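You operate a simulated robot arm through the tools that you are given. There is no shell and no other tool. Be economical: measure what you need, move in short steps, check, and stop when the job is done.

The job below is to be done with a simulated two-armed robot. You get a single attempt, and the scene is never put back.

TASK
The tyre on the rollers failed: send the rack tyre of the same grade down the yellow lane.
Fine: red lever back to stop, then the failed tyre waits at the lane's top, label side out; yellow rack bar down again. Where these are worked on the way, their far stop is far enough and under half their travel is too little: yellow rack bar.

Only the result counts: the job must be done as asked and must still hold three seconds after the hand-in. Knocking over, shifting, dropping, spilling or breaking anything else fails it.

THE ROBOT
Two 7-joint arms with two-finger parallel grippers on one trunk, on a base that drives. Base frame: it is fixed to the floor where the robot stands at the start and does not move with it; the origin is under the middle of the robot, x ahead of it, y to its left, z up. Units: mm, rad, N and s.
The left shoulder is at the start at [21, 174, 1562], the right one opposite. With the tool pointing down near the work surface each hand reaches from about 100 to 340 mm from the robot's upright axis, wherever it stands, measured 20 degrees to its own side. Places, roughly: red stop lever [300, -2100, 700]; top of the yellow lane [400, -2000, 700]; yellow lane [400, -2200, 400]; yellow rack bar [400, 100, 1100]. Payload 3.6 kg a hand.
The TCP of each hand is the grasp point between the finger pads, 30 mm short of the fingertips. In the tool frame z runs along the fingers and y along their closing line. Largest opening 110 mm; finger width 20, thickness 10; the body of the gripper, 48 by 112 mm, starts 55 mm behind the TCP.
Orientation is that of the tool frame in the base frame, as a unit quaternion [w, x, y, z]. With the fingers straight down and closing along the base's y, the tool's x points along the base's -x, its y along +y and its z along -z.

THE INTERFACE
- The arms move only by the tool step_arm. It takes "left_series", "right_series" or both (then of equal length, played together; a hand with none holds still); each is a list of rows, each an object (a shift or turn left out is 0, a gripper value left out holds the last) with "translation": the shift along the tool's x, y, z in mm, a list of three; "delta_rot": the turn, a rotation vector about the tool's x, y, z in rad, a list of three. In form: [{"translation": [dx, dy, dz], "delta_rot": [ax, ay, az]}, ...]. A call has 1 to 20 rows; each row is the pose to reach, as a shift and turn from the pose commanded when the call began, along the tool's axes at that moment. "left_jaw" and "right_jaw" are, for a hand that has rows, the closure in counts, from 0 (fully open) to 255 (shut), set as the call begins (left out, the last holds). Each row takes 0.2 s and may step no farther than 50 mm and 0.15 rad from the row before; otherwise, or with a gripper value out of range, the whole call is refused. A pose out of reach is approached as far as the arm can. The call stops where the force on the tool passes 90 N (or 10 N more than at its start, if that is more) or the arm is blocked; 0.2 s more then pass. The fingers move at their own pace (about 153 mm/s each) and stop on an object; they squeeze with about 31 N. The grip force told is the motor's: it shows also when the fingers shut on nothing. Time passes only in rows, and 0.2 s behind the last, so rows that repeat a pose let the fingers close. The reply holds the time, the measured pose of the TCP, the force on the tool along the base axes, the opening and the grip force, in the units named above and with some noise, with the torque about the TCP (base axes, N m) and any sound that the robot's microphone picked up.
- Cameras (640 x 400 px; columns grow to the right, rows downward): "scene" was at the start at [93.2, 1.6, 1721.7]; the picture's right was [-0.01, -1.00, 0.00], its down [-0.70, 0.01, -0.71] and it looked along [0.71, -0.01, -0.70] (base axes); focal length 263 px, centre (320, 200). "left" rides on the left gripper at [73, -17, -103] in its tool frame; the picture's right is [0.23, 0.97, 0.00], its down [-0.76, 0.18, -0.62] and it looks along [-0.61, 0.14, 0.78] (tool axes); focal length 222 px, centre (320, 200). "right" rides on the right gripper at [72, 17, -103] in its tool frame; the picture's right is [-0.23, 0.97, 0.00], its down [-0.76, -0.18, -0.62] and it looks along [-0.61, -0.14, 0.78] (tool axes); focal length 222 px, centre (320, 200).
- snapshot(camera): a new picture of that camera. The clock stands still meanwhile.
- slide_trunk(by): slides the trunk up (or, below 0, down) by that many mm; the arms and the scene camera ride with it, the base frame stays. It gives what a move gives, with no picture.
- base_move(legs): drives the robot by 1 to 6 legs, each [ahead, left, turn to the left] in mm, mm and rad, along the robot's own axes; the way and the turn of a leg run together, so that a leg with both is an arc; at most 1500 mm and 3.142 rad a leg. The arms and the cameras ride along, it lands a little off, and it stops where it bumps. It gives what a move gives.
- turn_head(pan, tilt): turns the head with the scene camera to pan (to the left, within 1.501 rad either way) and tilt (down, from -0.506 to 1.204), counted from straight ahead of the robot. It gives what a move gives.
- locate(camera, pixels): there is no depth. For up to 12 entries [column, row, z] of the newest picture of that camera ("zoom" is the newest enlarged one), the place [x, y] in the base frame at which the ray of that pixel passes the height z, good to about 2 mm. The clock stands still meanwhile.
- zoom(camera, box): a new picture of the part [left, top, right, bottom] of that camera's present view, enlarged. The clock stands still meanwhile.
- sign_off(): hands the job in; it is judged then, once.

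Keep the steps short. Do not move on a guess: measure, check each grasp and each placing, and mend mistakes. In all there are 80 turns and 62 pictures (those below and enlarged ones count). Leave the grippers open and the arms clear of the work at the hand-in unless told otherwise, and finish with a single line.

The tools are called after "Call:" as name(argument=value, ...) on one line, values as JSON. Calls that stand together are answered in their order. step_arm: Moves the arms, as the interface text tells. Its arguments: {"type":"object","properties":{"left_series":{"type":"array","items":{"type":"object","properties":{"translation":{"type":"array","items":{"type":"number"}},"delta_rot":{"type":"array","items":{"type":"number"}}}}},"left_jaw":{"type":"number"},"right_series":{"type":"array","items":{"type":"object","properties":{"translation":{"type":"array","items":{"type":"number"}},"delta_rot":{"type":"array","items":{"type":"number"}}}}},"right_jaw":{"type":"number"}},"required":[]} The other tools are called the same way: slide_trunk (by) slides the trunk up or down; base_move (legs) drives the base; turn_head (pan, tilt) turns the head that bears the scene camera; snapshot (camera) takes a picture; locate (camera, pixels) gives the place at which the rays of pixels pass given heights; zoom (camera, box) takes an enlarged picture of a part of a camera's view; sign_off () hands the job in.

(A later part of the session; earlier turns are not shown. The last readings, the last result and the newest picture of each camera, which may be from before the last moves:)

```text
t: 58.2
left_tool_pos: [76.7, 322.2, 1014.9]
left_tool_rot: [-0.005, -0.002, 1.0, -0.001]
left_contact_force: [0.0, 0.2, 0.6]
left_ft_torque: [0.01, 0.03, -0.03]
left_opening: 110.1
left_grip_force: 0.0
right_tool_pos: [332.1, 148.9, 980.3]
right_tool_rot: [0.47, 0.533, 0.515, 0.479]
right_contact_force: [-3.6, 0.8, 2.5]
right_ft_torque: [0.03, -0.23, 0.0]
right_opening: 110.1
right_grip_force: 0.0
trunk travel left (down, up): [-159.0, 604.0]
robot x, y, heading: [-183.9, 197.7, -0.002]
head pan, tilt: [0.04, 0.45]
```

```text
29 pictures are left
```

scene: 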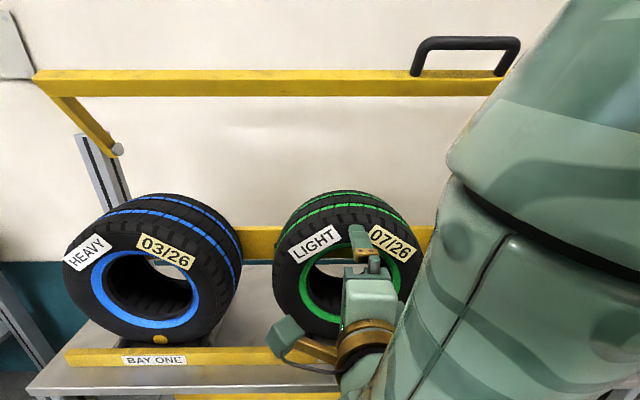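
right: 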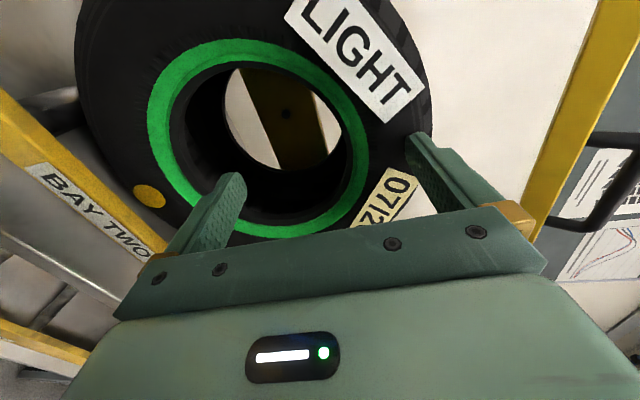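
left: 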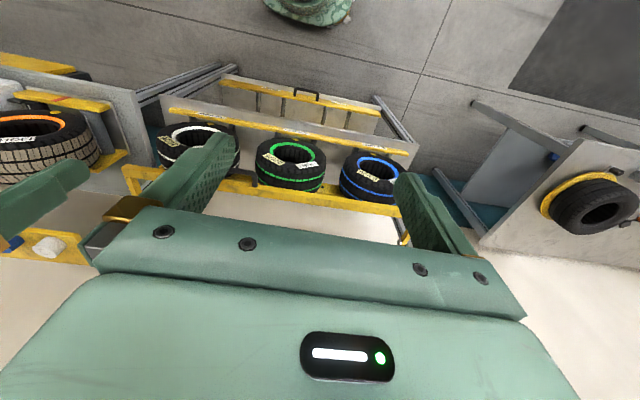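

The low trunk made the hand sag (z 980, pitched 0.1 down) and the upper fingertip is just touching the sidewall. Back off 50, raise 38, re-level.

Call:
base_move(legs=[[-50, 0, 0]])

Call:
step_arm(right_series=[{"translation": [0, 20, 0], "delta_rot": [0, 0, 0]}, {"translation": [0, 38, 0], "delta_rot": [-0.098, 0, 0]}, {"translation": [0, 38, 0], "delta_rot": [-0.098, 0, 0]}])

```text
t: 59.1
left_tool_pos: [25.6, 320.4, 1013.6]
left_tool_rot: [-0.004, -0.001, 1.0, -0.001]
left_contact_force: [-1.7, -1.1, -0.7]
left_ft_torque: [0.0, -0.05, -0.01]
left_opening: 109.8
left_grip_force: 0.1
right_tool_pos: [281.2, 146.7, 980.7]
right_tool_rot: [0.47, 0.534, 0.515, 0.479]
right_contact_force: [0.1, 0.7, 0.2]
right_ft_torque: [0.0, 0.0, -0.01]
right_opening: 110.1
right_grip_force: 0.0
trunk travel left (down, up): [-159.0, 604.0]
robot x, y, heading: [-237.0, 198.6, 0.0]
head pan, tilt: [0.04, 0.45]
```

```text
t: 59.9
left_tool_pos: [25.6, 320.2, 1015.2]
left_tool_rot: [-0.005, -0.001, 1.0, 0.0]
left_contact_force: [-0.3, 0.2, 0.1]
left_ft_torque: [0.0, -0.07, 0.02]
left_opening: 110.4
left_grip_force: 0.1
right_tool_pos: [288.6, 166.2, 1008.9]
right_tool_rot: [0.497, 0.515, 0.487, 0.5]
right_contact_force: [0.7, -0.6, -0.1]
right_ft_torque: [-0.05, 0.02, 0.02]
right_opening: 109.9
right_grip_force: 0.1
right hand out of reach, approached as far as the arm can: row 2, 3
trunk travel left (down, up): [-159.0, 604.0]
robot x, y, heading: [-238.6, 198.4, -0.004]
head pan, tilt: [0.04, 0.45]
```

Level again at (289,166,1009). Nudge: trunk +9, base right 16, then check before inserting.

Call:
slide_trunk(by=9)

Call:
base_move(legs=[[25, -16, 0]])

Call:
snapshot(camera="right")

```text
t: 60.5
left_tool_pos: [27.1, 321.8, 1022.4]
left_tool_rot: [-0.005, -0.001, 1.0, -0.001]
left_contact_force: [0.5, 0.0, -0.3]
left_ft_torque: [0.03, 0.02, -0.01]
left_opening: 110.1
left_grip_force: 0.0
right_tool_pos: [290.5, 164.5, 1017.5]
right_tool_rot: [0.494, 0.516, 0.488, 0.503]
right_contact_force: [-0.2, 0.9, -0.1]
right_ft_torque: [-0.01, 0.02, 0.02]
right_opening: 110.1
right_grip_force: 0.0
trunk travel left (down, up): [-168.0, 595.0]
robot x, y, heading: [-235.6, 197.7, -0.002]
head pan, tilt: [0.04, 0.45]
```

```text
t: 61.3
left_tool_pos: [54.4, 304.3, 1021.9]
left_tool_rot: [-0.006, -0.001, 1.0, 0.001]
left_contact_force: [0.2, -0.1, 0.1]
left_ft_torque: [-0.03, 0.03, 0.0]
left_opening: 110.1
left_grip_force: 0.1
right_tool_pos: [315.4, 149.0, 1016.1]
right_tool_rot: [0.493, 0.516, 0.488, 0.503]
right_contact_force: [0.2, 0.6, -0.4]
right_ft_torque: [-0.01, -0.02, 0.0]
right_opening: 110.1
right_grip_force: 0.0
trunk travel left (down, up): [-168.0, 595.0]
robot x, y, heading: [-209.6, 187.2, -0.001]
head pan, tilt: [0.04, 0.45]
```

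```text
28 pictures are left
```

right: 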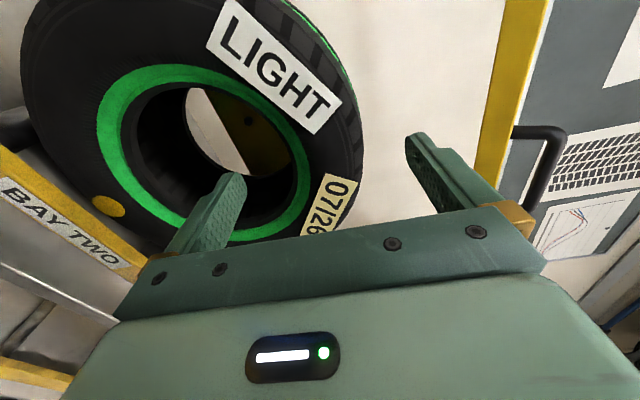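

Aligned at (315,149,1016). Drive in 80 mm.

Call:
base_move(legs=[[40, 0, 0], [40, 0, 0]])

Call:
snapshot(camera="right")

Call:
snapshot(camera="scene")

```text
t: 62.7
left_tool_pos: [135.1, 304.9, 1022.3]
left_tool_rot: [-0.007, -0.001, 1.0, -0.001]
left_contact_force: [0.9, -1.1, -0.3]
left_ft_torque: [0.0, 0.07, -0.02]
left_opening: 110.0
left_grip_force: 0.0
right_tool_pos: [398.4, 148.3, 1016.0]
right_tool_rot: [0.492, 0.517, 0.487, 0.503]
right_contact_force: [1.6, -0.6, 0.3]
right_ft_torque: [-0.02, -0.03, 0.0]
right_opening: 110.1
right_grip_force: 0.1
trunk travel left (down, up): [-168.0, 595.0]
robot x, y, heading: [-123.7, 184.0, -0.004]
head pan, tilt: [0.04, 0.45]
```

```text
27 pictures are left
```

right: 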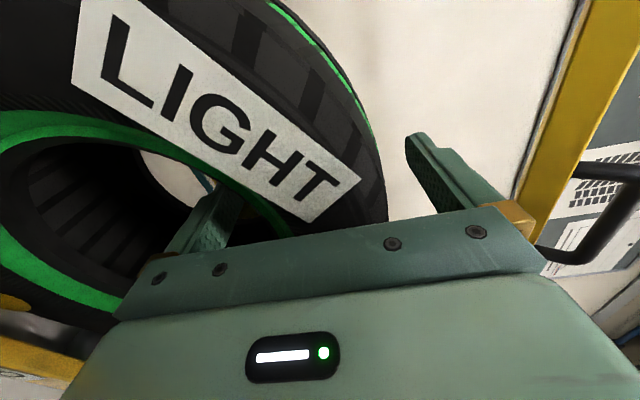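

```text
26 pictures are left
```

scene: 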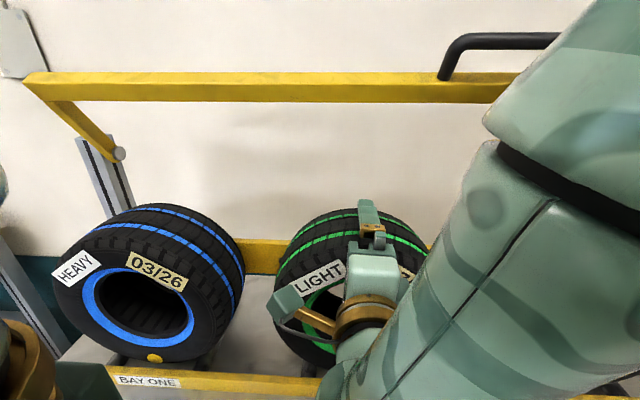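

The lower finger is in the hole, the upper is above the tread. Close the gripper.

Call:
step_arm(right_series=[{"translation": [0, 0, 0]}, {"translation": [0, 0, 0]}, {"translation": [0, 0, 0]}, {"translation": [0, 0, 0]}], right_jaw=255)

Call:
slide_trunk(by=50)

Call:
snapshot(camera="scene")

```text
t: 63.7
left_tool_pos: [129.8, 304.7, 1023.6]
left_tool_rot: [-0.003, -0.001, 1.0, -0.001]
left_contact_force: [-0.9, 0.2, -0.4]
left_ft_torque: [-0.02, 0.0, 0.01]
left_opening: 109.8
left_grip_force: 0.1
right_tool_pos: [395.9, 148.9, 1022.3]
right_tool_rot: [0.495, 0.516, 0.482, 0.506]
right_contact_force: [12.3, -0.3, 45.1]
right_ft_torque: [-0.55, -0.85, 0.52]
right_opening: 59.6
right_grip_force: 31.5
trunk travel left (down, up): [-168.0, 595.0]
robot x, y, heading: [-127.2, 178.9, -0.004]
head pan, tilt: [0.04, 0.45]
```

```text
t: 64.6
left_tool_pos: [134.3, 304.5, 1072.4]
left_tool_rot: [-0.006, 0.0, 1.0, -0.001]
left_contact_force: [-0.4, 0.1, 0.3]
left_ft_torque: [-0.01, 0.03, 0.02]
left_opening: 110.2
left_grip_force: 0.1
right_tool_pos: [395.2, 148.0, 1064.9]
right_tool_rot: [0.493, 0.516, 0.489, 0.502]
right_contact_force: [-0.6, -0.2, -11.8]
right_ft_torque: [0.01, 0.19, 0.0]
right_opening: 59.2
right_grip_force: 30.9
trunk travel left (down, up): [-218.0, 545.0]
robot x, y, heading: [-122.0, 178.7, -0.003]
head pan, tilt: [0.04, 0.45]
```

```text
25 pictures are left
```

scene: 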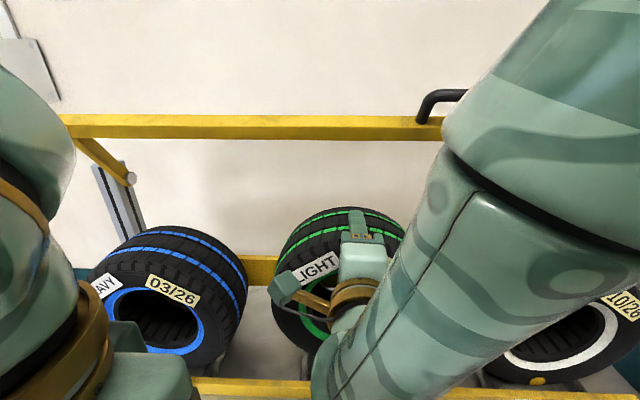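

Tyre is held (opening 59, ~12 N weight). Raise another 30, then back out of the rack, and drive toward the lane.

Call:
slide_trunk(by=30)

Call:
base_move(legs=[[-330, 0, 0]])

Call:
snapshot(camera="scene")

```text
t: 65.3
left_tool_pos: [134.3, 305.3, 1101.6]
left_tool_rot: [-0.006, -0.001, 1.0, -0.001]
left_contact_force: [0.3, 0.4, -0.6]
left_ft_torque: [-0.01, 0.05, -0.01]
left_opening: 109.9
left_grip_force: 0.0
right_tool_pos: [398.0, 148.5, 1096.0]
right_tool_rot: [0.493, 0.516, 0.488, 0.502]
right_contact_force: [0.1, 0.1, -11.9]
right_ft_torque: [-0.03, 0.21, 0.04]
right_opening: 59.5
right_grip_force: 31.3
trunk travel left (down, up): [-248.0, 515.0]
robot x, y, heading: [-126.6, 184.2, -0.004]
head pan, tilt: [0.04, 0.45]
```

```text
t: 67.5
left_tool_pos: [-192.5, 304.2, 1103.5]
left_tool_rot: [-0.006, 0.001, 1.0, -0.001]
left_contact_force: [0.0, 0.3, -0.3]
left_ft_torque: [0.01, -0.01, 0.02]
left_opening: 110.1
left_grip_force: 0.0
right_tool_pos: [70.2, 148.4, 1097.4]
right_tool_rot: [0.493, 0.517, 0.487, 0.502]
right_contact_force: [-0.3, -0.3, -11.3]
right_ft_torque: [-0.01, 0.23, 0.01]
right_opening: 59.0
right_grip_force: 31.5
trunk travel left (down, up): [-248.0, 515.0]
robot x, y, heading: [-452.2, 179.6, -0.008]
head pan, tilt: [0.04, 0.45]
```

```text
24 pictures are left
```

scene: 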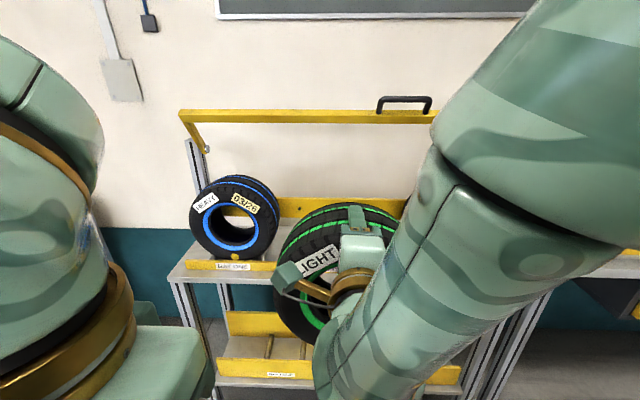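

Out clear, white and blue tyres untouched. Drive right to the lane with the tyre held well back.

Call:
base_move(legs=[[0, -1150, 0.004], [0, -1150, 0.004]])

Call:
turn_head(pan=0.15, tilt=0.55)

Call:
snapshot(camera="scene")

```text
t: 78.8
left_tool_pos: [-182.0, -1998.1, 1102.8]
left_tool_rot: [-0.005, -0.004, 1.0, -0.001]
left_contact_force: [0.3, 0.2, -0.2]
left_ft_torque: [0.01, 0.0, 0.02]
left_opening: 109.9
left_grip_force: 0.1
right_tool_pos: [81.9, -2152.9, 1097.3]
right_tool_rot: [0.491, 0.516, 0.489, 0.504]
right_contact_force: [-0.7, 0.1, -11.1]
right_ft_torque: [-0.03, 0.23, -0.02]
right_opening: 59.2
right_grip_force: 31.3
trunk travel left (down, up): [-248.0, 515.0]
robot x, y, heading: [-442.6, -2123.3, 0.0]
head pan, tilt: [0.04, 0.45]
```

```text
t: 79.5
left_tool_pos: [-180.8, -1996.9, 1103.4]
left_tool_rot: [-0.005, -0.002, 1.0, -0.001]
left_contact_force: [-0.1, 0.7, 0.0]
left_ft_torque: [0.01, 0.03, 0.01]
left_opening: 109.9
left_grip_force: 0.0
right_tool_pos: [82.2, -2152.1, 1097.9]
right_tool_rot: [0.491, 0.515, 0.489, 0.504]
right_contact_force: [0.0, -0.1, -12.1]
right_ft_torque: [-0.02, 0.22, -0.02]
right_opening: 59.3
right_grip_force: 30.8
trunk travel left (down, up): [-248.0, 515.0]
robot x, y, heading: [-441.8, -2118.5, -0.001]
head pan, tilt: [0.15, 0.55]
```

```text
23 pictures are left
```

scene: 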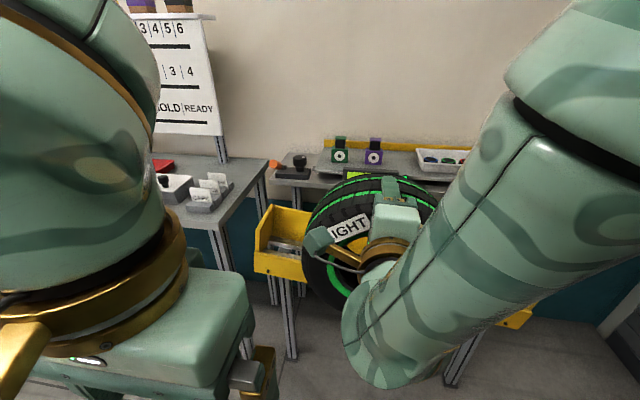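

I need the lane unobstructed; shift right 250 more.

Call:
base_move(legs=[[0, -260, 0]])

Call:
turn_head(pan=0.25, tilt=0.6)

Call:
zoom(camera="scene", box=[160, 150, 400, 300])

```text
t: 81.4
left_tool_pos: [-180.0, -2256.6, 1101.5]
left_tool_rot: [-0.006, -0.005, 1.0, 0.0]
left_contact_force: [0.4, -1.5, 0.9]
left_ft_torque: [0.0, -0.04, 0.01]
left_opening: 110.2
left_grip_force: 0.0
right_tool_pos: [83.9, -2409.2, 1096.8]
right_tool_rot: [0.49, 0.515, 0.49, 0.505]
right_contact_force: [-0.2, 0.1, -11.7]
right_ft_torque: [-0.05, 0.24, 0.01]
right_opening: 59.3
right_grip_force: 31.5
trunk travel left (down, up): [-248.0, 515.0]
robot x, y, heading: [-441.7, -2379.8, 0.007]
head pan, tilt: [0.15, 0.55]
```

```text
t: 82.0
left_tool_pos: [-181.5, -2254.7, 1103.9]
left_tool_rot: [-0.005, -0.006, 1.0, 0.0]
left_contact_force: [-0.2, -1.2, -1.0]
left_ft_torque: [-0.02, -0.01, 0.02]
left_opening: 110.2
left_grip_force: 0.1
right_tool_pos: [83.9, -2408.0, 1097.5]
right_tool_rot: [0.491, 0.514, 0.491, 0.504]
right_contact_force: [-0.4, -0.1, -11.5]
right_ft_torque: [-0.01, 0.23, -0.03]
right_opening: 59.2
right_grip_force: 30.7
trunk travel left (down, up): [-248.0, 515.0]
robot x, y, heading: [-439.7, -2381.0, 0.008]
head pan, tilt: [0.25, 0.6]
```

```text
2.67 times, centred on (280, 225) of scene
```

zoom: 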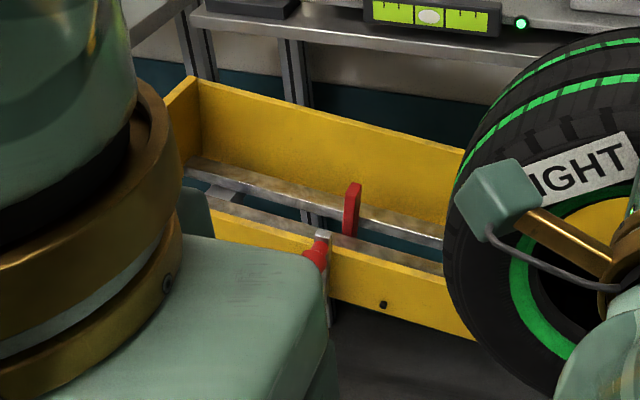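

Clear view of the lane top, blade and lever. Taking rays.

Call:
locate(camera="zoom", pixels=[[197, 78, 1100], [197, 78, 500], [354, 184, 1100], [354, 184, 500], [350, 233, 1100], [350, 233, 500], [318, 255, 1100], [318, 255, 500], [200, 158, 500], [232, 207, 500], [322, 232, 500], [400, 223, 500]])

```text
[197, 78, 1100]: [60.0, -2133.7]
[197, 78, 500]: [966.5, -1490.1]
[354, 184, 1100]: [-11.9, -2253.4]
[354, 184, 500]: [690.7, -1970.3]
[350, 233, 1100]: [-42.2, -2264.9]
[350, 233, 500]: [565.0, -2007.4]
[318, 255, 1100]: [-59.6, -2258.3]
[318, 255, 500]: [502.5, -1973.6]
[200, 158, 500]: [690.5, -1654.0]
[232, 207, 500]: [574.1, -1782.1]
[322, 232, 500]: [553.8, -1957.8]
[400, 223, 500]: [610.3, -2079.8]
```

Measured: blade top (429,-2075,723), lever knob (293,-2079,722), trough interior x≈345–512, rail z≈672 at y≈-1930. Target TCP (412,-1940,≈878). Drive left and then forward while high.

Call:
base_move(legs=[[0, 468, -0.008], [326, 0, 0]])

Call:
turn_head(pan=0, tilt=0.7)

Call:
snapshot(camera="scene")

```text
t: 86.6
left_tool_pos: [148.2, -1800.6, 1103.5]
left_tool_rot: [-0.005, 0.0, 1.0, 0.001]
left_contact_force: [-0.2, -0.4, 0.3]
left_ft_torque: [-0.04, -0.03, 0.0]
left_opening: 109.8
left_grip_force: 0.1
right_tool_pos: [411.7, -1956.0, 1098.4]
right_tool_rot: [0.493, 0.516, 0.488, 0.503]
right_contact_force: [-13.3, -2.9, -7.2]
right_ft_torque: [0.05, 1.65, 1.21]
right_opening: 60.0
right_grip_force: 31.1
trunk travel left (down, up): [-248.0, 515.0]
robot x, y, heading: [-108.5, -1919.5, 0.002]
head pan, tilt: [0.25, 0.6]
```

```text
t: 87.3
left_tool_pos: [149.8, -1799.4, 1102.7]
left_tool_rot: [-0.005, -0.001, 1.0, -0.001]
left_contact_force: [-0.2, -0.3, 0.7]
left_ft_torque: [0.0, -0.01, -0.01]
left_opening: 110.0
left_grip_force: 0.0
right_tool_pos: [411.9, -1955.9, 1097.5]
right_tool_rot: [0.493, 0.517, 0.488, 0.501]
right_contact_force: [-5.1, -1.0, -10.2]
right_ft_torque: [-0.01, 0.86, 0.57]
right_opening: 59.8
right_grip_force: 30.8
trunk travel left (down, up): [-248.0, 515.0]
robot x, y, heading: [-111.5, -1921.8, -0.006]
head pan, tilt: [0.0, 0.7]
```

```text
21 pictures are left
```

scene: 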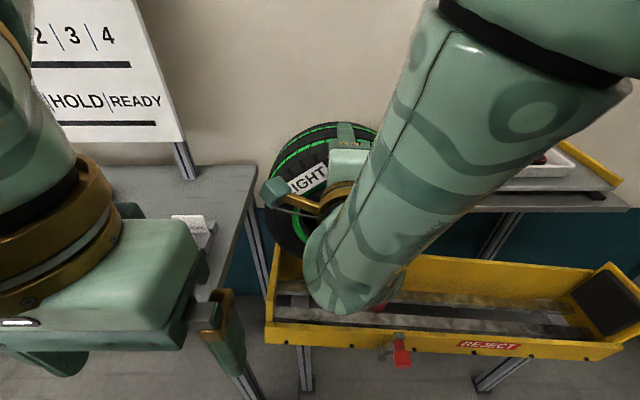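

A −13 N push: the tyre's back touched something at table height. Back off 60 and look at that edge.

Call:
base_move(legs=[[-150, 0, 0]])

Call:
turn_head(pan=-0.05, tilt=0.55)

Call:
snapshot(camera="scene")

Call:
snapshot(camera="right")

```text
t: 88.7
left_tool_pos: [-3.5, -1799.0, 1102.8]
left_tool_rot: [-0.006, -0.002, 1.0, -0.001]
left_contact_force: [0.0, 0.6, 1.0]
left_ft_torque: [-0.04, -0.01, -0.02]
left_opening: 110.1
left_grip_force: 0.1
right_tool_pos: [260.9, -1954.4, 1097.9]
right_tool_rot: [0.492, 0.515, 0.488, 0.504]
right_contact_force: [-0.8, -0.5, -10.5]
right_ft_torque: [-0.03, 0.25, -0.03]
right_opening: 59.6
right_grip_force: 31.1
trunk travel left (down, up): [-248.0, 515.0]
robot x, y, heading: [-264.2, -1918.6, 0.001]
head pan, tilt: [0.0, 0.7]
```

```text
t: 89.4
left_tool_pos: [-1.1, -1799.5, 1102.8]
left_tool_rot: [-0.005, -0.002, 1.0, -0.001]
left_contact_force: [-0.5, 0.6, 0.4]
left_ft_torque: [0.02, -0.02, -0.04]
left_opening: 109.9
left_grip_force: 0.1
right_tool_pos: [261.4, -1953.6, 1096.5]
right_tool_rot: [0.492, 0.516, 0.49, 0.502]
right_contact_force: [0.2, 0.0, -11.8]
right_ft_torque: [0.01, 0.23, 0.02]
right_opening: 60.1
right_grip_force: 30.9
trunk travel left (down, up): [-248.0, 515.0]
robot x, y, heading: [-262.8, -1918.8, -0.004]
head pan, tilt: [-0.051, 0.55]
```

```text
20 pictures are left
```

scene: 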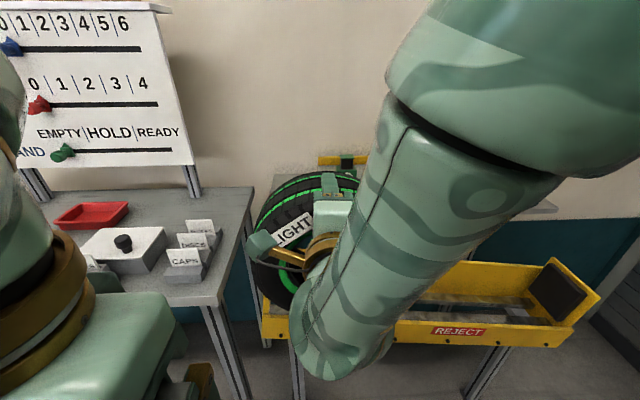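

```text
19 pictures are left
```

right: 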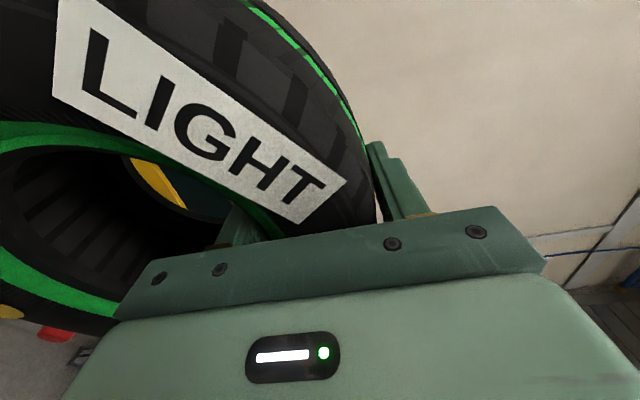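

Torque analysis puts the contact at about (497,-1845,962): the orange-tipped handle on the table's front edge. I'll enter further right (TCP y −1972) so the tyre clears it, and where the tyre will rest against the blade anyway.

Call:
base_move(legs=[[0, -18, 0.003], [147, 0, 0]])

Call:
slide_trunk(by=-120)

Call:
snapshot(camera="scene")

```text
t: 91.2
left_tool_pos: [141.9, -1816.5, 1102.4]
left_tool_rot: [-0.007, -0.002, 1.0, 0.0]
left_contact_force: [0.8, 0.2, -0.4]
left_ft_torque: [-0.01, 0.0, -0.02]
left_opening: 109.9
left_grip_force: 0.0
right_tool_pos: [405.6, -1971.0, 1095.9]
right_tool_rot: [0.492, 0.516, 0.489, 0.502]
right_contact_force: [0.7, -0.3, -12.3]
right_ft_torque: [-0.01, 0.17, -0.03]
right_opening: 59.7
right_grip_force: 30.6
trunk travel left (down, up): [-248.0, 515.0]
robot x, y, heading: [-117.8, -1940.6, 0.002]
head pan, tilt: [-0.051, 0.55]
```

```text
t: 92.7
left_tool_pos: [152.9, -1816.9, 978.1]
left_tool_rot: [-0.022, -0.003, 1.0, 0.0]
left_contact_force: [-0.2, -0.3, 0.3]
left_ft_torque: [-0.01, 0.02, 0.02]
left_opening: 110.0
left_grip_force: 0.1
right_tool_pos: [416.1, -1969.9, 959.6]
right_tool_rot: [0.481, 0.527, 0.499, 0.492]
right_contact_force: [0.4, -0.4, -11.0]
right_ft_torque: [-0.01, 0.15, 0.0]
right_opening: 59.9
right_grip_force: 31.1
trunk travel left (down, up): [-128.0, 635.0]
robot x, y, heading: [-121.5, -1942.4, 0.003]
head pan, tilt: [-0.051, 0.55]
```

```text
18 pictures are left
```

scene: 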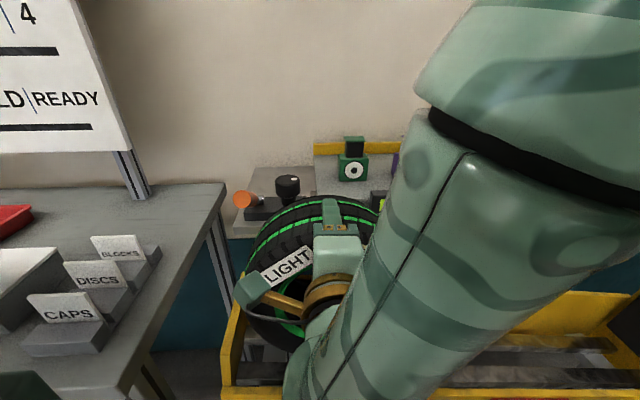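

Entering fine (orange handle looks unmoved). Back 12 mm to stay centred, then lower 55.

Call:
base_move(legs=[[-13, 0, 0]])

Call:
slide_trunk(by=-50)

```text
t: 93.4
left_tool_pos: [138.7, -1816.7, 979.3]
left_tool_rot: [-0.022, -0.003, 1.0, 0.0]
left_contact_force: [-0.1, 0.7, -0.2]
left_ft_torque: [-0.02, -0.02, -0.03]
left_opening: 110.0
left_grip_force: 0.0
right_tool_pos: [403.7, -1971.0, 958.4]
right_tool_rot: [0.482, 0.527, 0.499, 0.491]
right_contact_force: [-0.7, 0.1, -12.3]
right_ft_torque: [-0.01, 0.16, 0.0]
right_opening: 60.0
right_grip_force: 30.7
trunk travel left (down, up): [-128.0, 635.0]
robot x, y, heading: [-130.0, -1940.5, -0.001]
head pan, tilt: [-0.051, 0.55]
```

```text
t: 94.3
left_tool_pos: [153.7, -1819.0, 923.2]
left_tool_rot: [-0.051, -0.002, 0.999, 0.001]
left_contact_force: [0.0, -0.1, -0.1]
left_ft_torque: [-0.02, 0.03, 0.01]
left_opening: 109.9
left_grip_force: 0.0
right_tool_pos: [416.4, -1972.2, 891.2]
right_tool_rot: [0.47, 0.543, 0.506, 0.477]
right_contact_force: [-14.9, -8.7, 64.0]
right_ft_torque: [0.35, 0.48, 0.11]
right_opening: 83.8
right_grip_force: 30.3
trunk travel left (down, up): [-78.0, 685.0]
robot x, y, heading: [-130.1, -1943.1, 0.002]
head pan, tilt: [-0.051, 0.55]
```

Landed (upward 64 N; fingers forced wider). Raise 15 to relieve, then check.

Call:
slide_trunk(by=15)

Call:
snapshot(camera="scene")

Call:
snapshot(camera="right")

```text
t: 95.0
left_tool_pos: [154.5, -1818.4, 937.7]
left_tool_rot: [-0.053, -0.003, 0.999, 0.002]
left_contact_force: [-0.9, -0.8, -0.1]
left_ft_torque: [-0.04, 0.02, 0.0]
left_opening: 110.0
left_grip_force: 0.1
right_tool_pos: [415.2, -1972.0, 902.2]
right_tool_rot: [0.469, 0.543, 0.51, 0.475]
right_contact_force: [-15.2, -8.7, 49.8]
right_ft_torque: [-0.18, 0.85, 0.09]
right_opening: 59.9
right_grip_force: 31.1
trunk travel left (down, up): [-93.0, 670.0]
robot x, y, heading: [-132.8, -1938.1, 0.002]
head pan, tilt: [-0.051, 0.55]
```

```text
17 pictures are left
```

scene: 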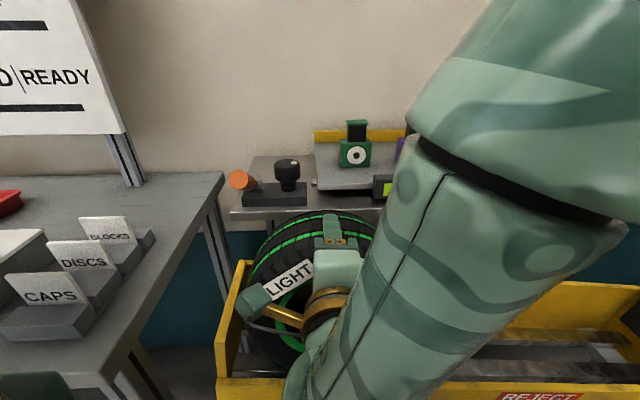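

```text
16 pictures are left
```

right: 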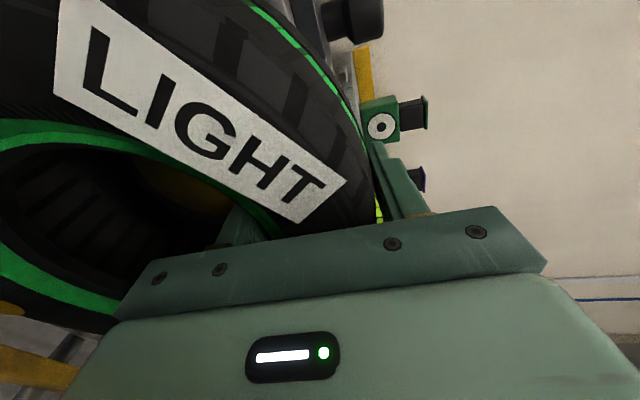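

Same grip, still pressing 50 N. Raise 10 more, then pitch level a bit so the tyre sits flat.

Call:
slide_trunk(by=9)

Call:
step_arm(right_series=[{"delta_rot": [-0.05, 0, 0]}, {"delta_rot": [-0.05, 0, 0]}])

```text
t: 95.5
left_tool_pos: [158.6, -1816.4, 942.8]
left_tool_rot: [-0.055, -0.002, 0.998, 0.001]
left_contact_force: [0.2, -0.3, -0.9]
left_ft_torque: [-0.02, 0.02, 0.01]
left_opening: 110.2
left_grip_force: 0.0
right_tool_pos: [419.8, -1969.8, 902.2]
right_tool_rot: [0.465, 0.545, 0.518, 0.469]
right_contact_force: [-0.4, -3.3, -5.6]
right_ft_torque: [-0.67, -0.11, -0.1]
right_opening: 59.8
right_grip_force: 31.8
trunk travel left (down, up): [-102.0, 661.0]
robot x, y, heading: [-132.6, -1938.3, 0.003]
head pan, tilt: [-0.051, 0.55]
```

```text
t: 96.1
left_tool_pos: [158.6, -1817.1, 944.2]
left_tool_rot: [-0.056, -0.003, 0.998, 0.001]
left_contact_force: [0.0, 0.6, -0.1]
left_ft_torque: [0.0, -0.02, -0.01]
left_opening: 110.0
left_grip_force: 0.0
right_tool_pos: [419.9, -1969.4, 905.6]
right_tool_rot: [0.477, 0.537, 0.503, 0.481]
right_contact_force: [-7.5, 1.6, -15.5]
right_ft_torque: [0.66, 1.37, -0.49]
right_opening: 59.5
right_grip_force: 30.6
trunk travel left (down, up): [-102.0, 661.0]
robot x, y, heading: [-130.4, -1936.9, -0.002]
head pan, tilt: [-0.051, 0.55]
```

Nearly weight-neutral on the rails (normal force leaned the way the slope does). Release.

Call:
step_arm(right_series=[{"translation": [0, 0, 0]}, {"translation": [0, 0, 0]}, {"translation": [0, 0, 0]}, {"translation": [0, 0, 0]}], right_jaw=0)

Call:
snapshot(camera="right")

```text
t: 97.1
left_tool_pos: [157.0, -1817.7, 945.7]
left_tool_rot: [-0.054, -0.002, 0.999, 0.0]
left_contact_force: [-1.3, 0.3, 0.2]
left_ft_torque: [-0.02, 0.01, 0.04]
left_opening: 109.9
left_grip_force: 0.0
right_tool_pos: [420.0, -1971.0, 909.0]
right_tool_rot: [0.479, 0.537, 0.5, 0.482]
right_contact_force: [-4.2, -0.9, 3.3]
right_ft_torque: [-0.12, 0.25, -0.05]
right_opening: 109.7
right_grip_force: 0.1
trunk travel left (down, up): [-102.0, 661.0]
robot x, y, heading: [-132.2, -1939.0, 0.005]
head pan, tilt: [-0.051, 0.55]
```

```text
15 pictures are left
```

right: 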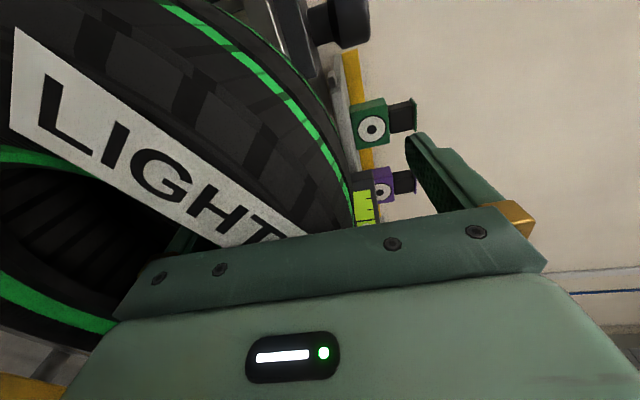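

Released; back straight out.

Call:
base_move(legs=[[-60, 0, 0], [-200, 0, 0]])

Call:
turn_head(pan=0, tilt=0.55)

Call:
snapshot(camera="scene")

```text
t: 99.3
left_tool_pos: [-104.6, -1817.1, 944.8]
left_tool_rot: [-0.054, -0.004, 0.999, 0.001]
left_contact_force: [-0.6, 0.1, 0.1]
left_ft_torque: [0.04, -0.02, 0.03]
left_opening: 110.0
left_grip_force: 0.0
right_tool_pos: [158.4, -1970.2, 907.7]
right_tool_rot: [0.478, 0.536, 0.501, 0.483]
right_contact_force: [-0.1, -0.1, -0.2]
right_ft_torque: [0.01, 0.01, 0.0]
right_opening: 110.0
right_grip_force: 0.0
trunk travel left (down, up): [-102.0, 661.0]
robot x, y, heading: [-389.2, -1943.5, 0.003]
head pan, tilt: [-0.051, 0.55]
```

```text
t: 99.9
left_tool_pos: [-104.1, -1817.3, 944.8]
left_tool_rot: [-0.053, -0.003, 0.999, 0.0]
left_contact_force: [-0.8, 0.0, 0.0]
left_ft_torque: [-0.03, -0.03, 0.04]
left_opening: 110.0
left_grip_force: 0.0
right_tool_pos: [159.7, -1970.5, 908.5]
right_tool_rot: [0.479, 0.535, 0.502, 0.483]
right_contact_force: [0.4, -0.1, 0.2]
right_ft_torque: [0.01, 0.02, -0.01]
right_opening: 110.0
right_grip_force: 0.1
trunk travel left (down, up): [-102.0, 661.0]
robot x, y, heading: [-393.2, -1941.9, 0.0]
head pan, tilt: [0.0, 0.55]
```

```text
14 pictures are left
```

scene: 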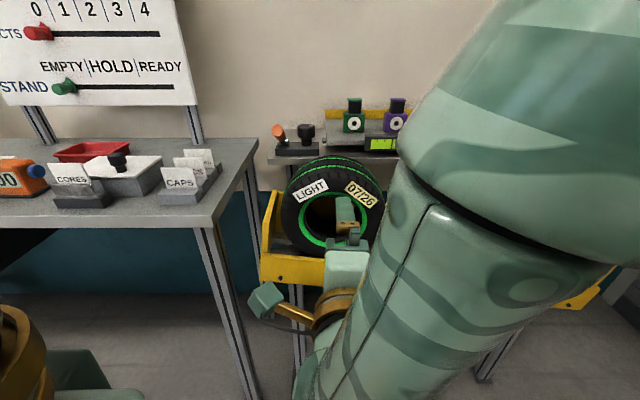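

The LIGHT tyre stands in the lane top, label out. Now the lever: I'll close the right fingers and pitch them ~60° down to reach knob height, still well back.

Call:
step_arm(right_series=[{"translation": [0, -21, -8], "delta_rot": [0.13, 0, 0]}, {"translation": [0, -42, -18], "delta_rot": [0.26, 0, 0]}, {"translation": [0, -64, -30], "delta_rot": [0.39, 0, 0]}, {"translation": [0, -85, -42], "delta_rot": [0.52, 0, 0]}, {"translation": [0, -107, -55], "delta_rot": [0.65, 0, 0]}, {"translation": [0, -128, -70], "delta_rot": [0.78, 0, 0]}, {"translation": [0, -150, -85], "delta_rot": [0.92, 0, 0]}, {"translation": [0, -170, -100], "delta_rot": [1.05, 0, 0]}, {"translation": [0, -170, -100], "delta_rot": [1.05, 0, 0]}], right_jaw=255)

Call:
base_move(legs=[[0, -220, 0]])

Call:
turn_head(pan=0.1, tilt=0.65)

Call:
zoom(camera="scene", box=[120, 120, 440, 320])

```text
t: 101.9
left_tool_pos: [-104.1, -1818.5, 944.9]
left_tool_rot: [-0.053, -0.004, 0.999, 0.001]
left_contact_force: [-0.3, 0.1, -0.1]
left_ft_torque: [-0.01, -0.01, 0.01]
left_opening: 110.1
left_grip_force: 0.0
right_tool_pos: [46.6, -1959.5, 744.9]
right_tool_rot: [0.145, 0.704, 0.675, 0.166]
right_contact_force: [-0.9, -0.6, 0.2]
right_ft_torque: [-0.02, 0.0, 0.05]
right_opening: 0.0
right_grip_force: 30.9
trunk travel left (down, up): [-102.0, 661.0]
robot x, y, heading: [-389.4, -1940.3, 0.002]
head pan, tilt: [0.0, 0.55]
```

```text
t: 103.6
left_tool_pos: [-103.4, -2035.6, 944.6]
left_tool_rot: [-0.054, -0.003, 0.999, 0.0]
left_contact_force: [0.3, -0.5, -0.6]
left_ft_torque: [0.03, -0.02, 0.02]
left_opening: 109.8
left_grip_force: 0.1
right_tool_pos: [47.2, -2181.0, 745.2]
right_tool_rot: [0.144, 0.703, 0.676, 0.166]
right_contact_force: [0.6, -0.2, -0.3]
right_ft_torque: [-0.02, 0.03, 0.04]
right_opening: 0.0
right_grip_force: 30.5
trunk travel left (down, up): [-102.0, 661.0]
robot x, y, heading: [-392.0, -2161.2, 0.004]
head pan, tilt: [0.0, 0.55]
```

```text
t: 104.3
left_tool_pos: [-104.2, -2036.6, 945.4]
left_tool_rot: [-0.053, -0.004, 0.999, 0.001]
left_contact_force: [-0.5, 0.0, 0.5]
left_ft_torque: [0.03, 0.01, -0.02]
left_opening: 110.3
left_grip_force: 0.1
right_tool_pos: [48.1, -2179.1, 745.0]
right_tool_rot: [0.144, 0.704, 0.675, 0.166]
right_contact_force: [-0.2, 0.3, -0.4]
right_ft_torque: [-0.02, 0.03, 0.01]
right_opening: 0.0
right_grip_force: 30.7
trunk travel left (down, up): [-102.0, 661.0]
robot x, y, heading: [-393.4, -2159.5, 0.007]
head pan, tilt: [0.099, 0.649]
```

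```text
2.00 times, centred on (280, 220) of scene
```

zoom: 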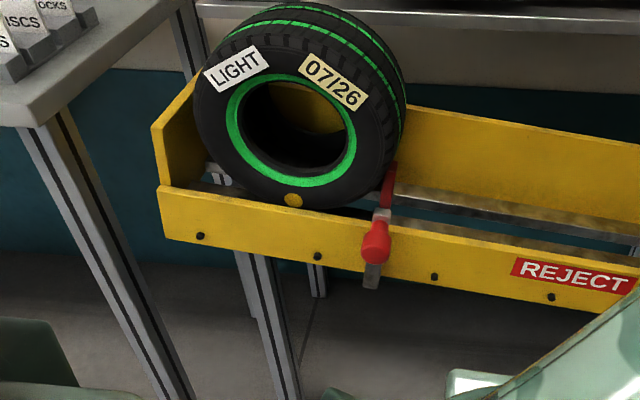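

Lever plate stands vertical with knob at ≈(293,-2079,722); it should swing downhill (−y). Approach with closed fingers just left of the knob.

Call:
slide_trunk(by=-12)

Call:
base_move(legs=[[0, 140, -0.006], [232, 0, 0]])

Call:
turn_head(pan=-0.1, tilt=0.95)

Call:
snapshot(camera="right")

```text
t: 104.9
left_tool_pos: [-102.8, -2036.0, 932.6]
left_tool_rot: [-0.054, -0.003, 0.999, 0.0]
left_contact_force: [-0.7, 0.4, 0.1]
left_ft_torque: [-0.01, 0.01, 0.01]
left_opening: 109.9
left_grip_force: 0.0
right_tool_pos: [46.4, -2178.4, 733.0]
right_tool_rot: [0.146, 0.703, 0.676, 0.166]
right_contact_force: [-0.3, 0.2, -0.1]
right_ft_torque: [0.01, 0.02, 0.03]
right_opening: 0.0
right_grip_force: 31.0
trunk travel left (down, up): [-90.0, 673.0]
robot x, y, heading: [-392.2, -2158.9, -0.0]
head pan, tilt: [0.099, 0.649]
```

```text
t: 107.5
left_tool_pos: [129.1, -1895.9, 932.8]
left_tool_rot: [-0.055, 0.001, 0.999, 0.001]
left_contact_force: [0.4, -0.3, 0.3]
left_ft_torque: [0.03, 0.01, 0.02]
left_opening: 109.9
left_grip_force: 0.0
right_tool_pos: [278.6, -2041.3, 732.0]
right_tool_rot: [0.146, 0.706, 0.673, 0.165]
right_contact_force: [-0.6, 0.1, 0.1]
right_ft_torque: [0.0, 0.01, 0.02]
right_opening: 0.2
right_grip_force: 30.8
trunk travel left (down, up): [-90.0, 673.0]
robot x, y, heading: [-157.7, -2015.3, -0.002]
head pan, tilt: [0.099, 0.649]
```

```text
t: 108.3
left_tool_pos: [128.5, -1896.6, 932.8]
left_tool_rot: [-0.054, 0.0, 0.999, 0.0]
left_contact_force: [0.3, -0.6, 0.8]
left_ft_torque: [0.0, 0.01, 0.02]
left_opening: 110.0
left_grip_force: 0.1
right_tool_pos: [278.3, -2040.9, 732.1]
right_tool_rot: [0.146, 0.706, 0.673, 0.165]
right_contact_force: [0.2, 0.1, 0.8]
right_ft_torque: [0.03, -0.03, 0.0]
right_opening: 0.0
right_grip_force: 31.1
trunk travel left (down, up): [-90.0, 673.0]
robot x, y, heading: [-160.0, -2017.8, -0.004]
head pan, tilt: [-0.099, 0.949]
```

```text
12 pictures are left
```

right: 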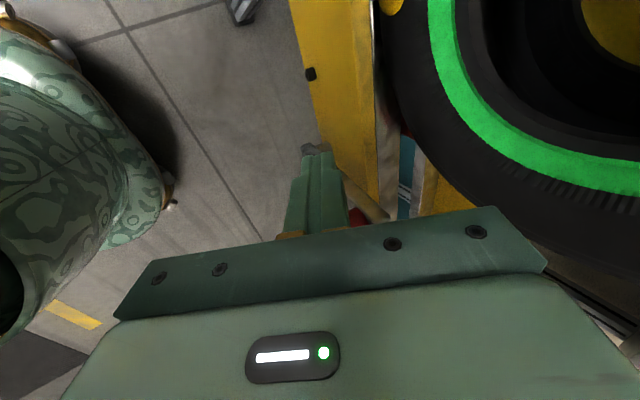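

Fingers are beside the knob on its uphill side. Push it downhill along an arc.

Call:
step_arm(right_series=[{"translation": [-15, 0, 0]}, {"translation": [-30, 0, 0]}, {"translation": [-45, -2, 4]}, {"translation": [-60, -4, 9]}, {"translation": [-75, -8, 16]}, {"translation": [-85, -12, 25]}])

Call:
snapshot(camera="scene")

```text
t: 109.7
left_tool_pos: [128.3, -1897.0, 931.7]
left_tool_rot: [-0.055, 0.001, 0.998, 0.001]
left_contact_force: [0.9, -0.1, 1.0]
left_ft_torque: [0.0, 0.01, -0.02]
left_opening: 109.8
left_grip_force: 0.1
right_tool_pos: [273.8, -2125.3, 701.2]
right_tool_rot: [0.146, 0.706, 0.673, 0.165]
right_contact_force: [0.0, -0.5, -0.1]
right_ft_torque: [0.0, 0.0, 0.02]
right_opening: 0.0
right_grip_force: 31.0
trunk travel left (down, up): [-90.0, 673.0]
robot x, y, heading: [-163.1, -2014.4, -0.004]
head pan, tilt: [-0.099, 0.949]
```

```text
11 pictures are left
```

scene: 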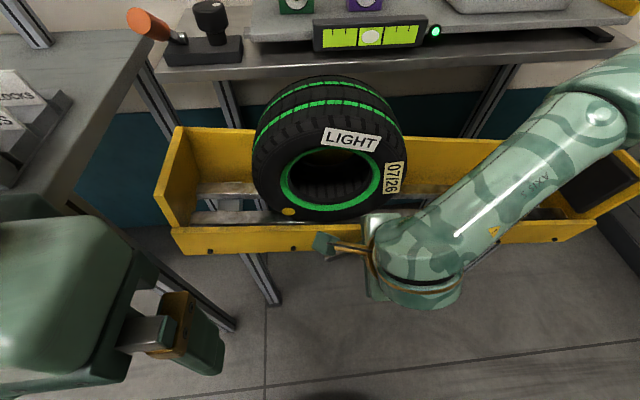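

The tyre has started to roll (label turned). Push the lever further and let time pass.

Call:
step_arm(right_series=[{"translation": [-15, -8, 17]}, {"translation": [-25, -12, 27]}, {"translation": [-25, -12, 27]}, {"translation": [-25, -12, 27]}, {"translation": [-25, -12, 27]}, {"translation": [-25, -12, 27]}, {"translation": [-25, -12, 27]}])

Call:
snapshot(camera="scene")

```text
t: 111.3
left_tool_pos: [129.7, -1892.7, 931.7]
left_tool_rot: [-0.055, 0.001, 0.998, 0.0]
left_contact_force: [1.8, -0.1, -0.4]
left_ft_torque: [0.01, 0.0, -0.03]
left_opening: 110.0
left_grip_force: 0.1
right_tool_pos: [276.2, -2144.8, 672.8]
right_tool_rot: [0.143, 0.704, 0.675, 0.168]
right_contact_force: [7.9, 41.0, -10.6]
right_ft_torque: [1.12, -0.13, 0.29]
right_opening: 0.0
right_grip_force: 31.4
trunk travel left (down, up): [-90.0, 673.0]
robot x, y, heading: [-158.9, -2015.9, -0.005]
head pan, tilt: [-0.099, 0.949]
```

```text
10 pictures are left
```

scene: 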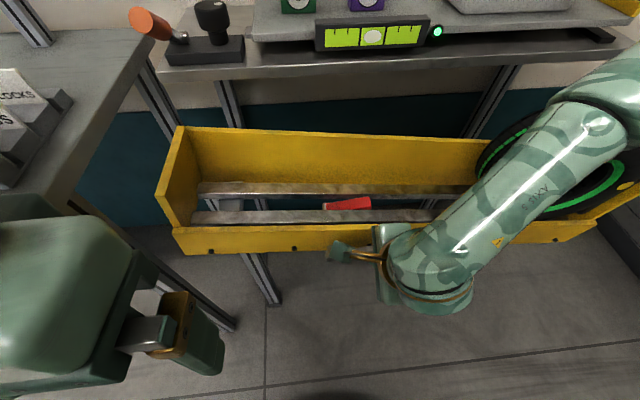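

The tyre rolled to the bottom of the lane; the blade lies flat. Now bring the fingers round to the downhill side of the knob.

Call:
step_arm(right_series=[{"translation": [15, 0, 0]}, {"translation": [15, 19, -41]}, {"translation": [15, 32, -68]}, {"translation": [-30, 32, -68]}, {"translation": [-75, 32, -68]}, {"translation": [-82, 32, -68]}, {"translation": [-82, 15, -30]}, {"translation": [-82, 0, 3]}, {"translation": [-82, 0, 3]}])

Call:
snapshot(camera="right")

```text
t: 113.3
left_tool_pos: [128.6, -1895.9, 932.3]
left_tool_rot: [-0.056, 0.001, 0.998, 0.001]
left_contact_force: [-0.2, -0.5, -0.2]
left_ft_torque: [-0.03, -0.01, 0.02]
left_opening: 109.9
left_grip_force: 0.1
right_tool_pos: [292.1, -2229.5, 683.8]
right_tool_rot: [0.144, 0.707, 0.673, 0.164]
right_contact_force: [0.1, -0.3, -0.9]
right_ft_torque: [0.0, 0.03, -0.03]
right_opening: 0.1
right_grip_force: 30.9
right hand out of reach, approached as far as the arm can: row 3, 4, 5, 6, 7, 8, 9
trunk travel left (down, up): [-90.0, 673.0]
robot x, y, heading: [-161.7, -2016.2, -0.007]
head pan, tilt: [-0.099, 0.949]
```

```text
9 pictures are left
```

right: 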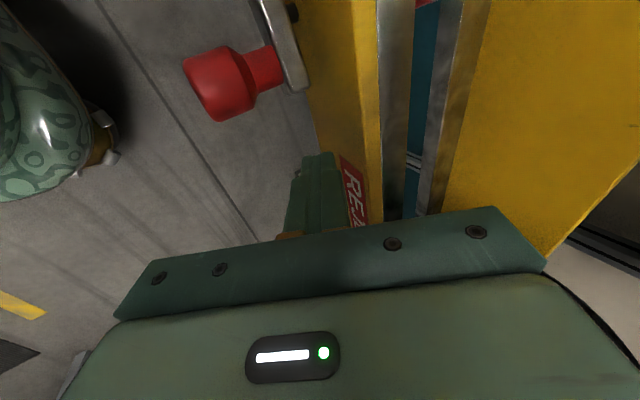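

Knob is at (215,85) in this view. Locate it at plausible heights.

Call:
locate(camera="right", pixels=[[220, 85, 640], [220, 85, 680], [265, 70, 640], [265, 70, 680], [290, 50, 660], [318, 155, 660]])

```text
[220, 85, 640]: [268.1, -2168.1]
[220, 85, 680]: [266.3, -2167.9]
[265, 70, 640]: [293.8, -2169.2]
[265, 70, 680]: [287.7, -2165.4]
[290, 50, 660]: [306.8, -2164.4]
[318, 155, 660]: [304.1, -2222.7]
```

Knob at about (268,-2168). Shift fingers back 12, down 26, then push uphill (+y) with the base.

Call:
base_move(legs=[[-14, 0, 0]])

Call:
slide_trunk(by=-28)

Call:
base_move(legs=[[0, 65, 0.004]])

Call:
snapshot(camera="right")

```text
t: 114.1
left_tool_pos: [113.6, -1896.4, 933.0]
left_tool_rot: [-0.055, 0.001, 0.999, 0.001]
left_contact_force: [-0.5, -0.1, 0.2]
left_ft_torque: [0.01, -0.01, 0.02]
left_opening: 110.1
left_grip_force: 0.0
right_tool_pos: [276.5, -2228.2, 684.1]
right_tool_rot: [0.145, 0.706, 0.673, 0.164]
right_contact_force: [0.7, -0.3, -0.3]
right_ft_torque: [0.01, 0.02, -0.01]
right_opening: 0.0
right_grip_force: 31.1
trunk travel left (down, up): [-90.0, 673.0]
robot x, y, heading: [-178.2, -2015.1, -0.004]
head pan, tilt: [-0.099, 0.949]
```

```text
t: 114.8
left_tool_pos: [118.9, -1897.5, 905.9]
left_tool_rot: [-0.062, 0.002, 0.998, 0.002]
left_contact_force: [0.0, 0.1, 0.7]
left_ft_torque: [-0.03, -0.02, -0.01]
left_opening: 109.9
left_grip_force: 0.1
right_tool_pos: [277.0, -2228.9, 644.6]
right_tool_rot: [0.132, 0.709, 0.676, 0.149]
right_contact_force: [1.0, 0.5, 0.3]
right_ft_torque: [-0.02, -0.01, 0.01]
right_opening: 0.3
right_grip_force: 31.1
trunk travel left (down, up): [-62.0, 701.0]
robot x, y, heading: [-175.9, -2021.9, -0.001]
head pan, tilt: [-0.099, 0.949]
```

```text
t: 115.8
left_tool_pos: [120.4, -1852.0, 903.8]
left_tool_rot: [-0.063, 0.001, 0.998, 0.002]
left_contact_force: [-1.0, -0.4, -0.2]
left_ft_torque: [0.03, -0.01, 0.01]
left_opening: 110.0
left_grip_force: 0.1
right_tool_pos: [279.5, -2196.2, 639.0]
right_tool_rot: [0.143, 0.722, 0.664, 0.132]
right_contact_force: [0.3, -0.2, 0.2]
right_ft_torque: [0.02, 0.0, 0.0]
right_opening: 0.0
right_grip_force: 30.7
trunk travel left (down, up): [-62.0, 701.0]
robot x, y, heading: [-173.9, -1972.1, -0.006]
head pan, tilt: [-0.099, 0.949]
stopped in leg 1: the force on the tool passed its limit at 117 N (the readings are from after the stop); the commanded pose is now the measured one
```

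```text
8 pictures are left
```

right: 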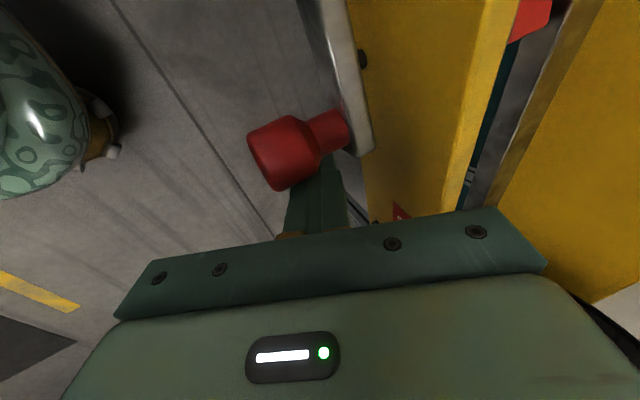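

Finger is beside the knob but the lever lies horizontal, so sideways push has no leverage. I'll grip the knob instead: retreat, raise, and roll the hand so it closes along y, opened.

Call:
base_move(legs=[[0, -22, 0]])

Call:
slide_trunk(by=100)

Call:
step_arm(right_series=[{"delta_rot": [0, 0, -0.143]}, {"delta_rot": [0, 0, -0.286]}, {"delta_rot": [0, 0, -0.428]}, {"delta_rot": [0, 0, -0.571]}, {"delta_rot": [0, 0, -0.714]}, {"delta_rot": [0, 0, -0.857]}, {"delta_rot": [0, 0, -1.0]}, {"delta_rot": [0, 0, -1.142]}, {"delta_rot": [0, 0, -1.285]}, {"delta_rot": [0, 0, -1.428]}, {"delta_rot": [0, 0, -1.571]}, {"delta_rot": [0, 0, -1.571]}], right_jaw=120)

```text
t: 116.6
left_tool_pos: [120.2, -1874.8, 904.0]
left_tool_rot: [-0.064, 0.001, 0.998, 0.001]
left_contact_force: [1.1, -1.1, 0.3]
left_ft_torque: [0.01, -0.01, 0.01]
left_opening: 109.9
left_grip_force: 0.1
right_tool_pos: [278.7, -2219.3, 639.6]
right_tool_rot: [0.142, 0.722, 0.664, 0.132]
right_contact_force: [-0.4, -0.2, -0.1]
right_ft_torque: [0.01, -0.02, -0.03]
right_opening: 0.1
right_grip_force: 30.9
trunk travel left (down, up): [-62.0, 701.0]
robot x, y, heading: [-179.6, -1991.0, -0.003]
head pan, tilt: [-0.099, 0.949]
```

```text
t: 117.9
left_tool_pos: [120.1, -1874.4, 1002.8]
left_tool_rot: [-0.063, -0.001, 0.998, 0.002]
left_contact_force: [0.3, 0.0, -0.3]
left_ft_torque: [0.03, 0.0, -0.05]
left_opening: 110.0
left_grip_force: 0.0
right_tool_pos: [279.9, -2217.4, 739.5]
right_tool_rot: [0.143, 0.721, 0.665, 0.132]
right_contact_force: [0.0, 0.2, 0.1]
right_ft_torque: [0.01, 0.0, 0.03]
right_opening: 0.0
right_grip_force: 30.8
trunk travel left (down, up): [-162.0, 601.0]
robot x, y, heading: [-176.7, -1993.5, -0.002]
head pan, tilt: [-0.099, 0.949]
```

```text
t: 120.5
left_tool_pos: [118.9, -1874.1, 1003.6]
left_tool_rot: [-0.063, 0.002, 0.998, 0.002]
left_contact_force: [0.8, -0.3, 0.2]
left_ft_torque: [0.0, 0.02, -0.02]
left_opening: 109.8
left_grip_force: 0.1
right_tool_pos: [279.4, -2219.5, 740.0]
right_tool_rot: [0.194, 0.039, 0.98, -0.008]
right_contact_force: [-0.3, 0.5, -0.2]
right_ft_torque: [0.03, -0.03, -0.01]
right_opening: 58.1
right_grip_force: 0.1
trunk travel left (down, up): [-162.0, 601.0]
robot x, y, heading: [-175.2, -1993.9, -0.007]
head pan, tilt: [-0.099, 0.949]
```

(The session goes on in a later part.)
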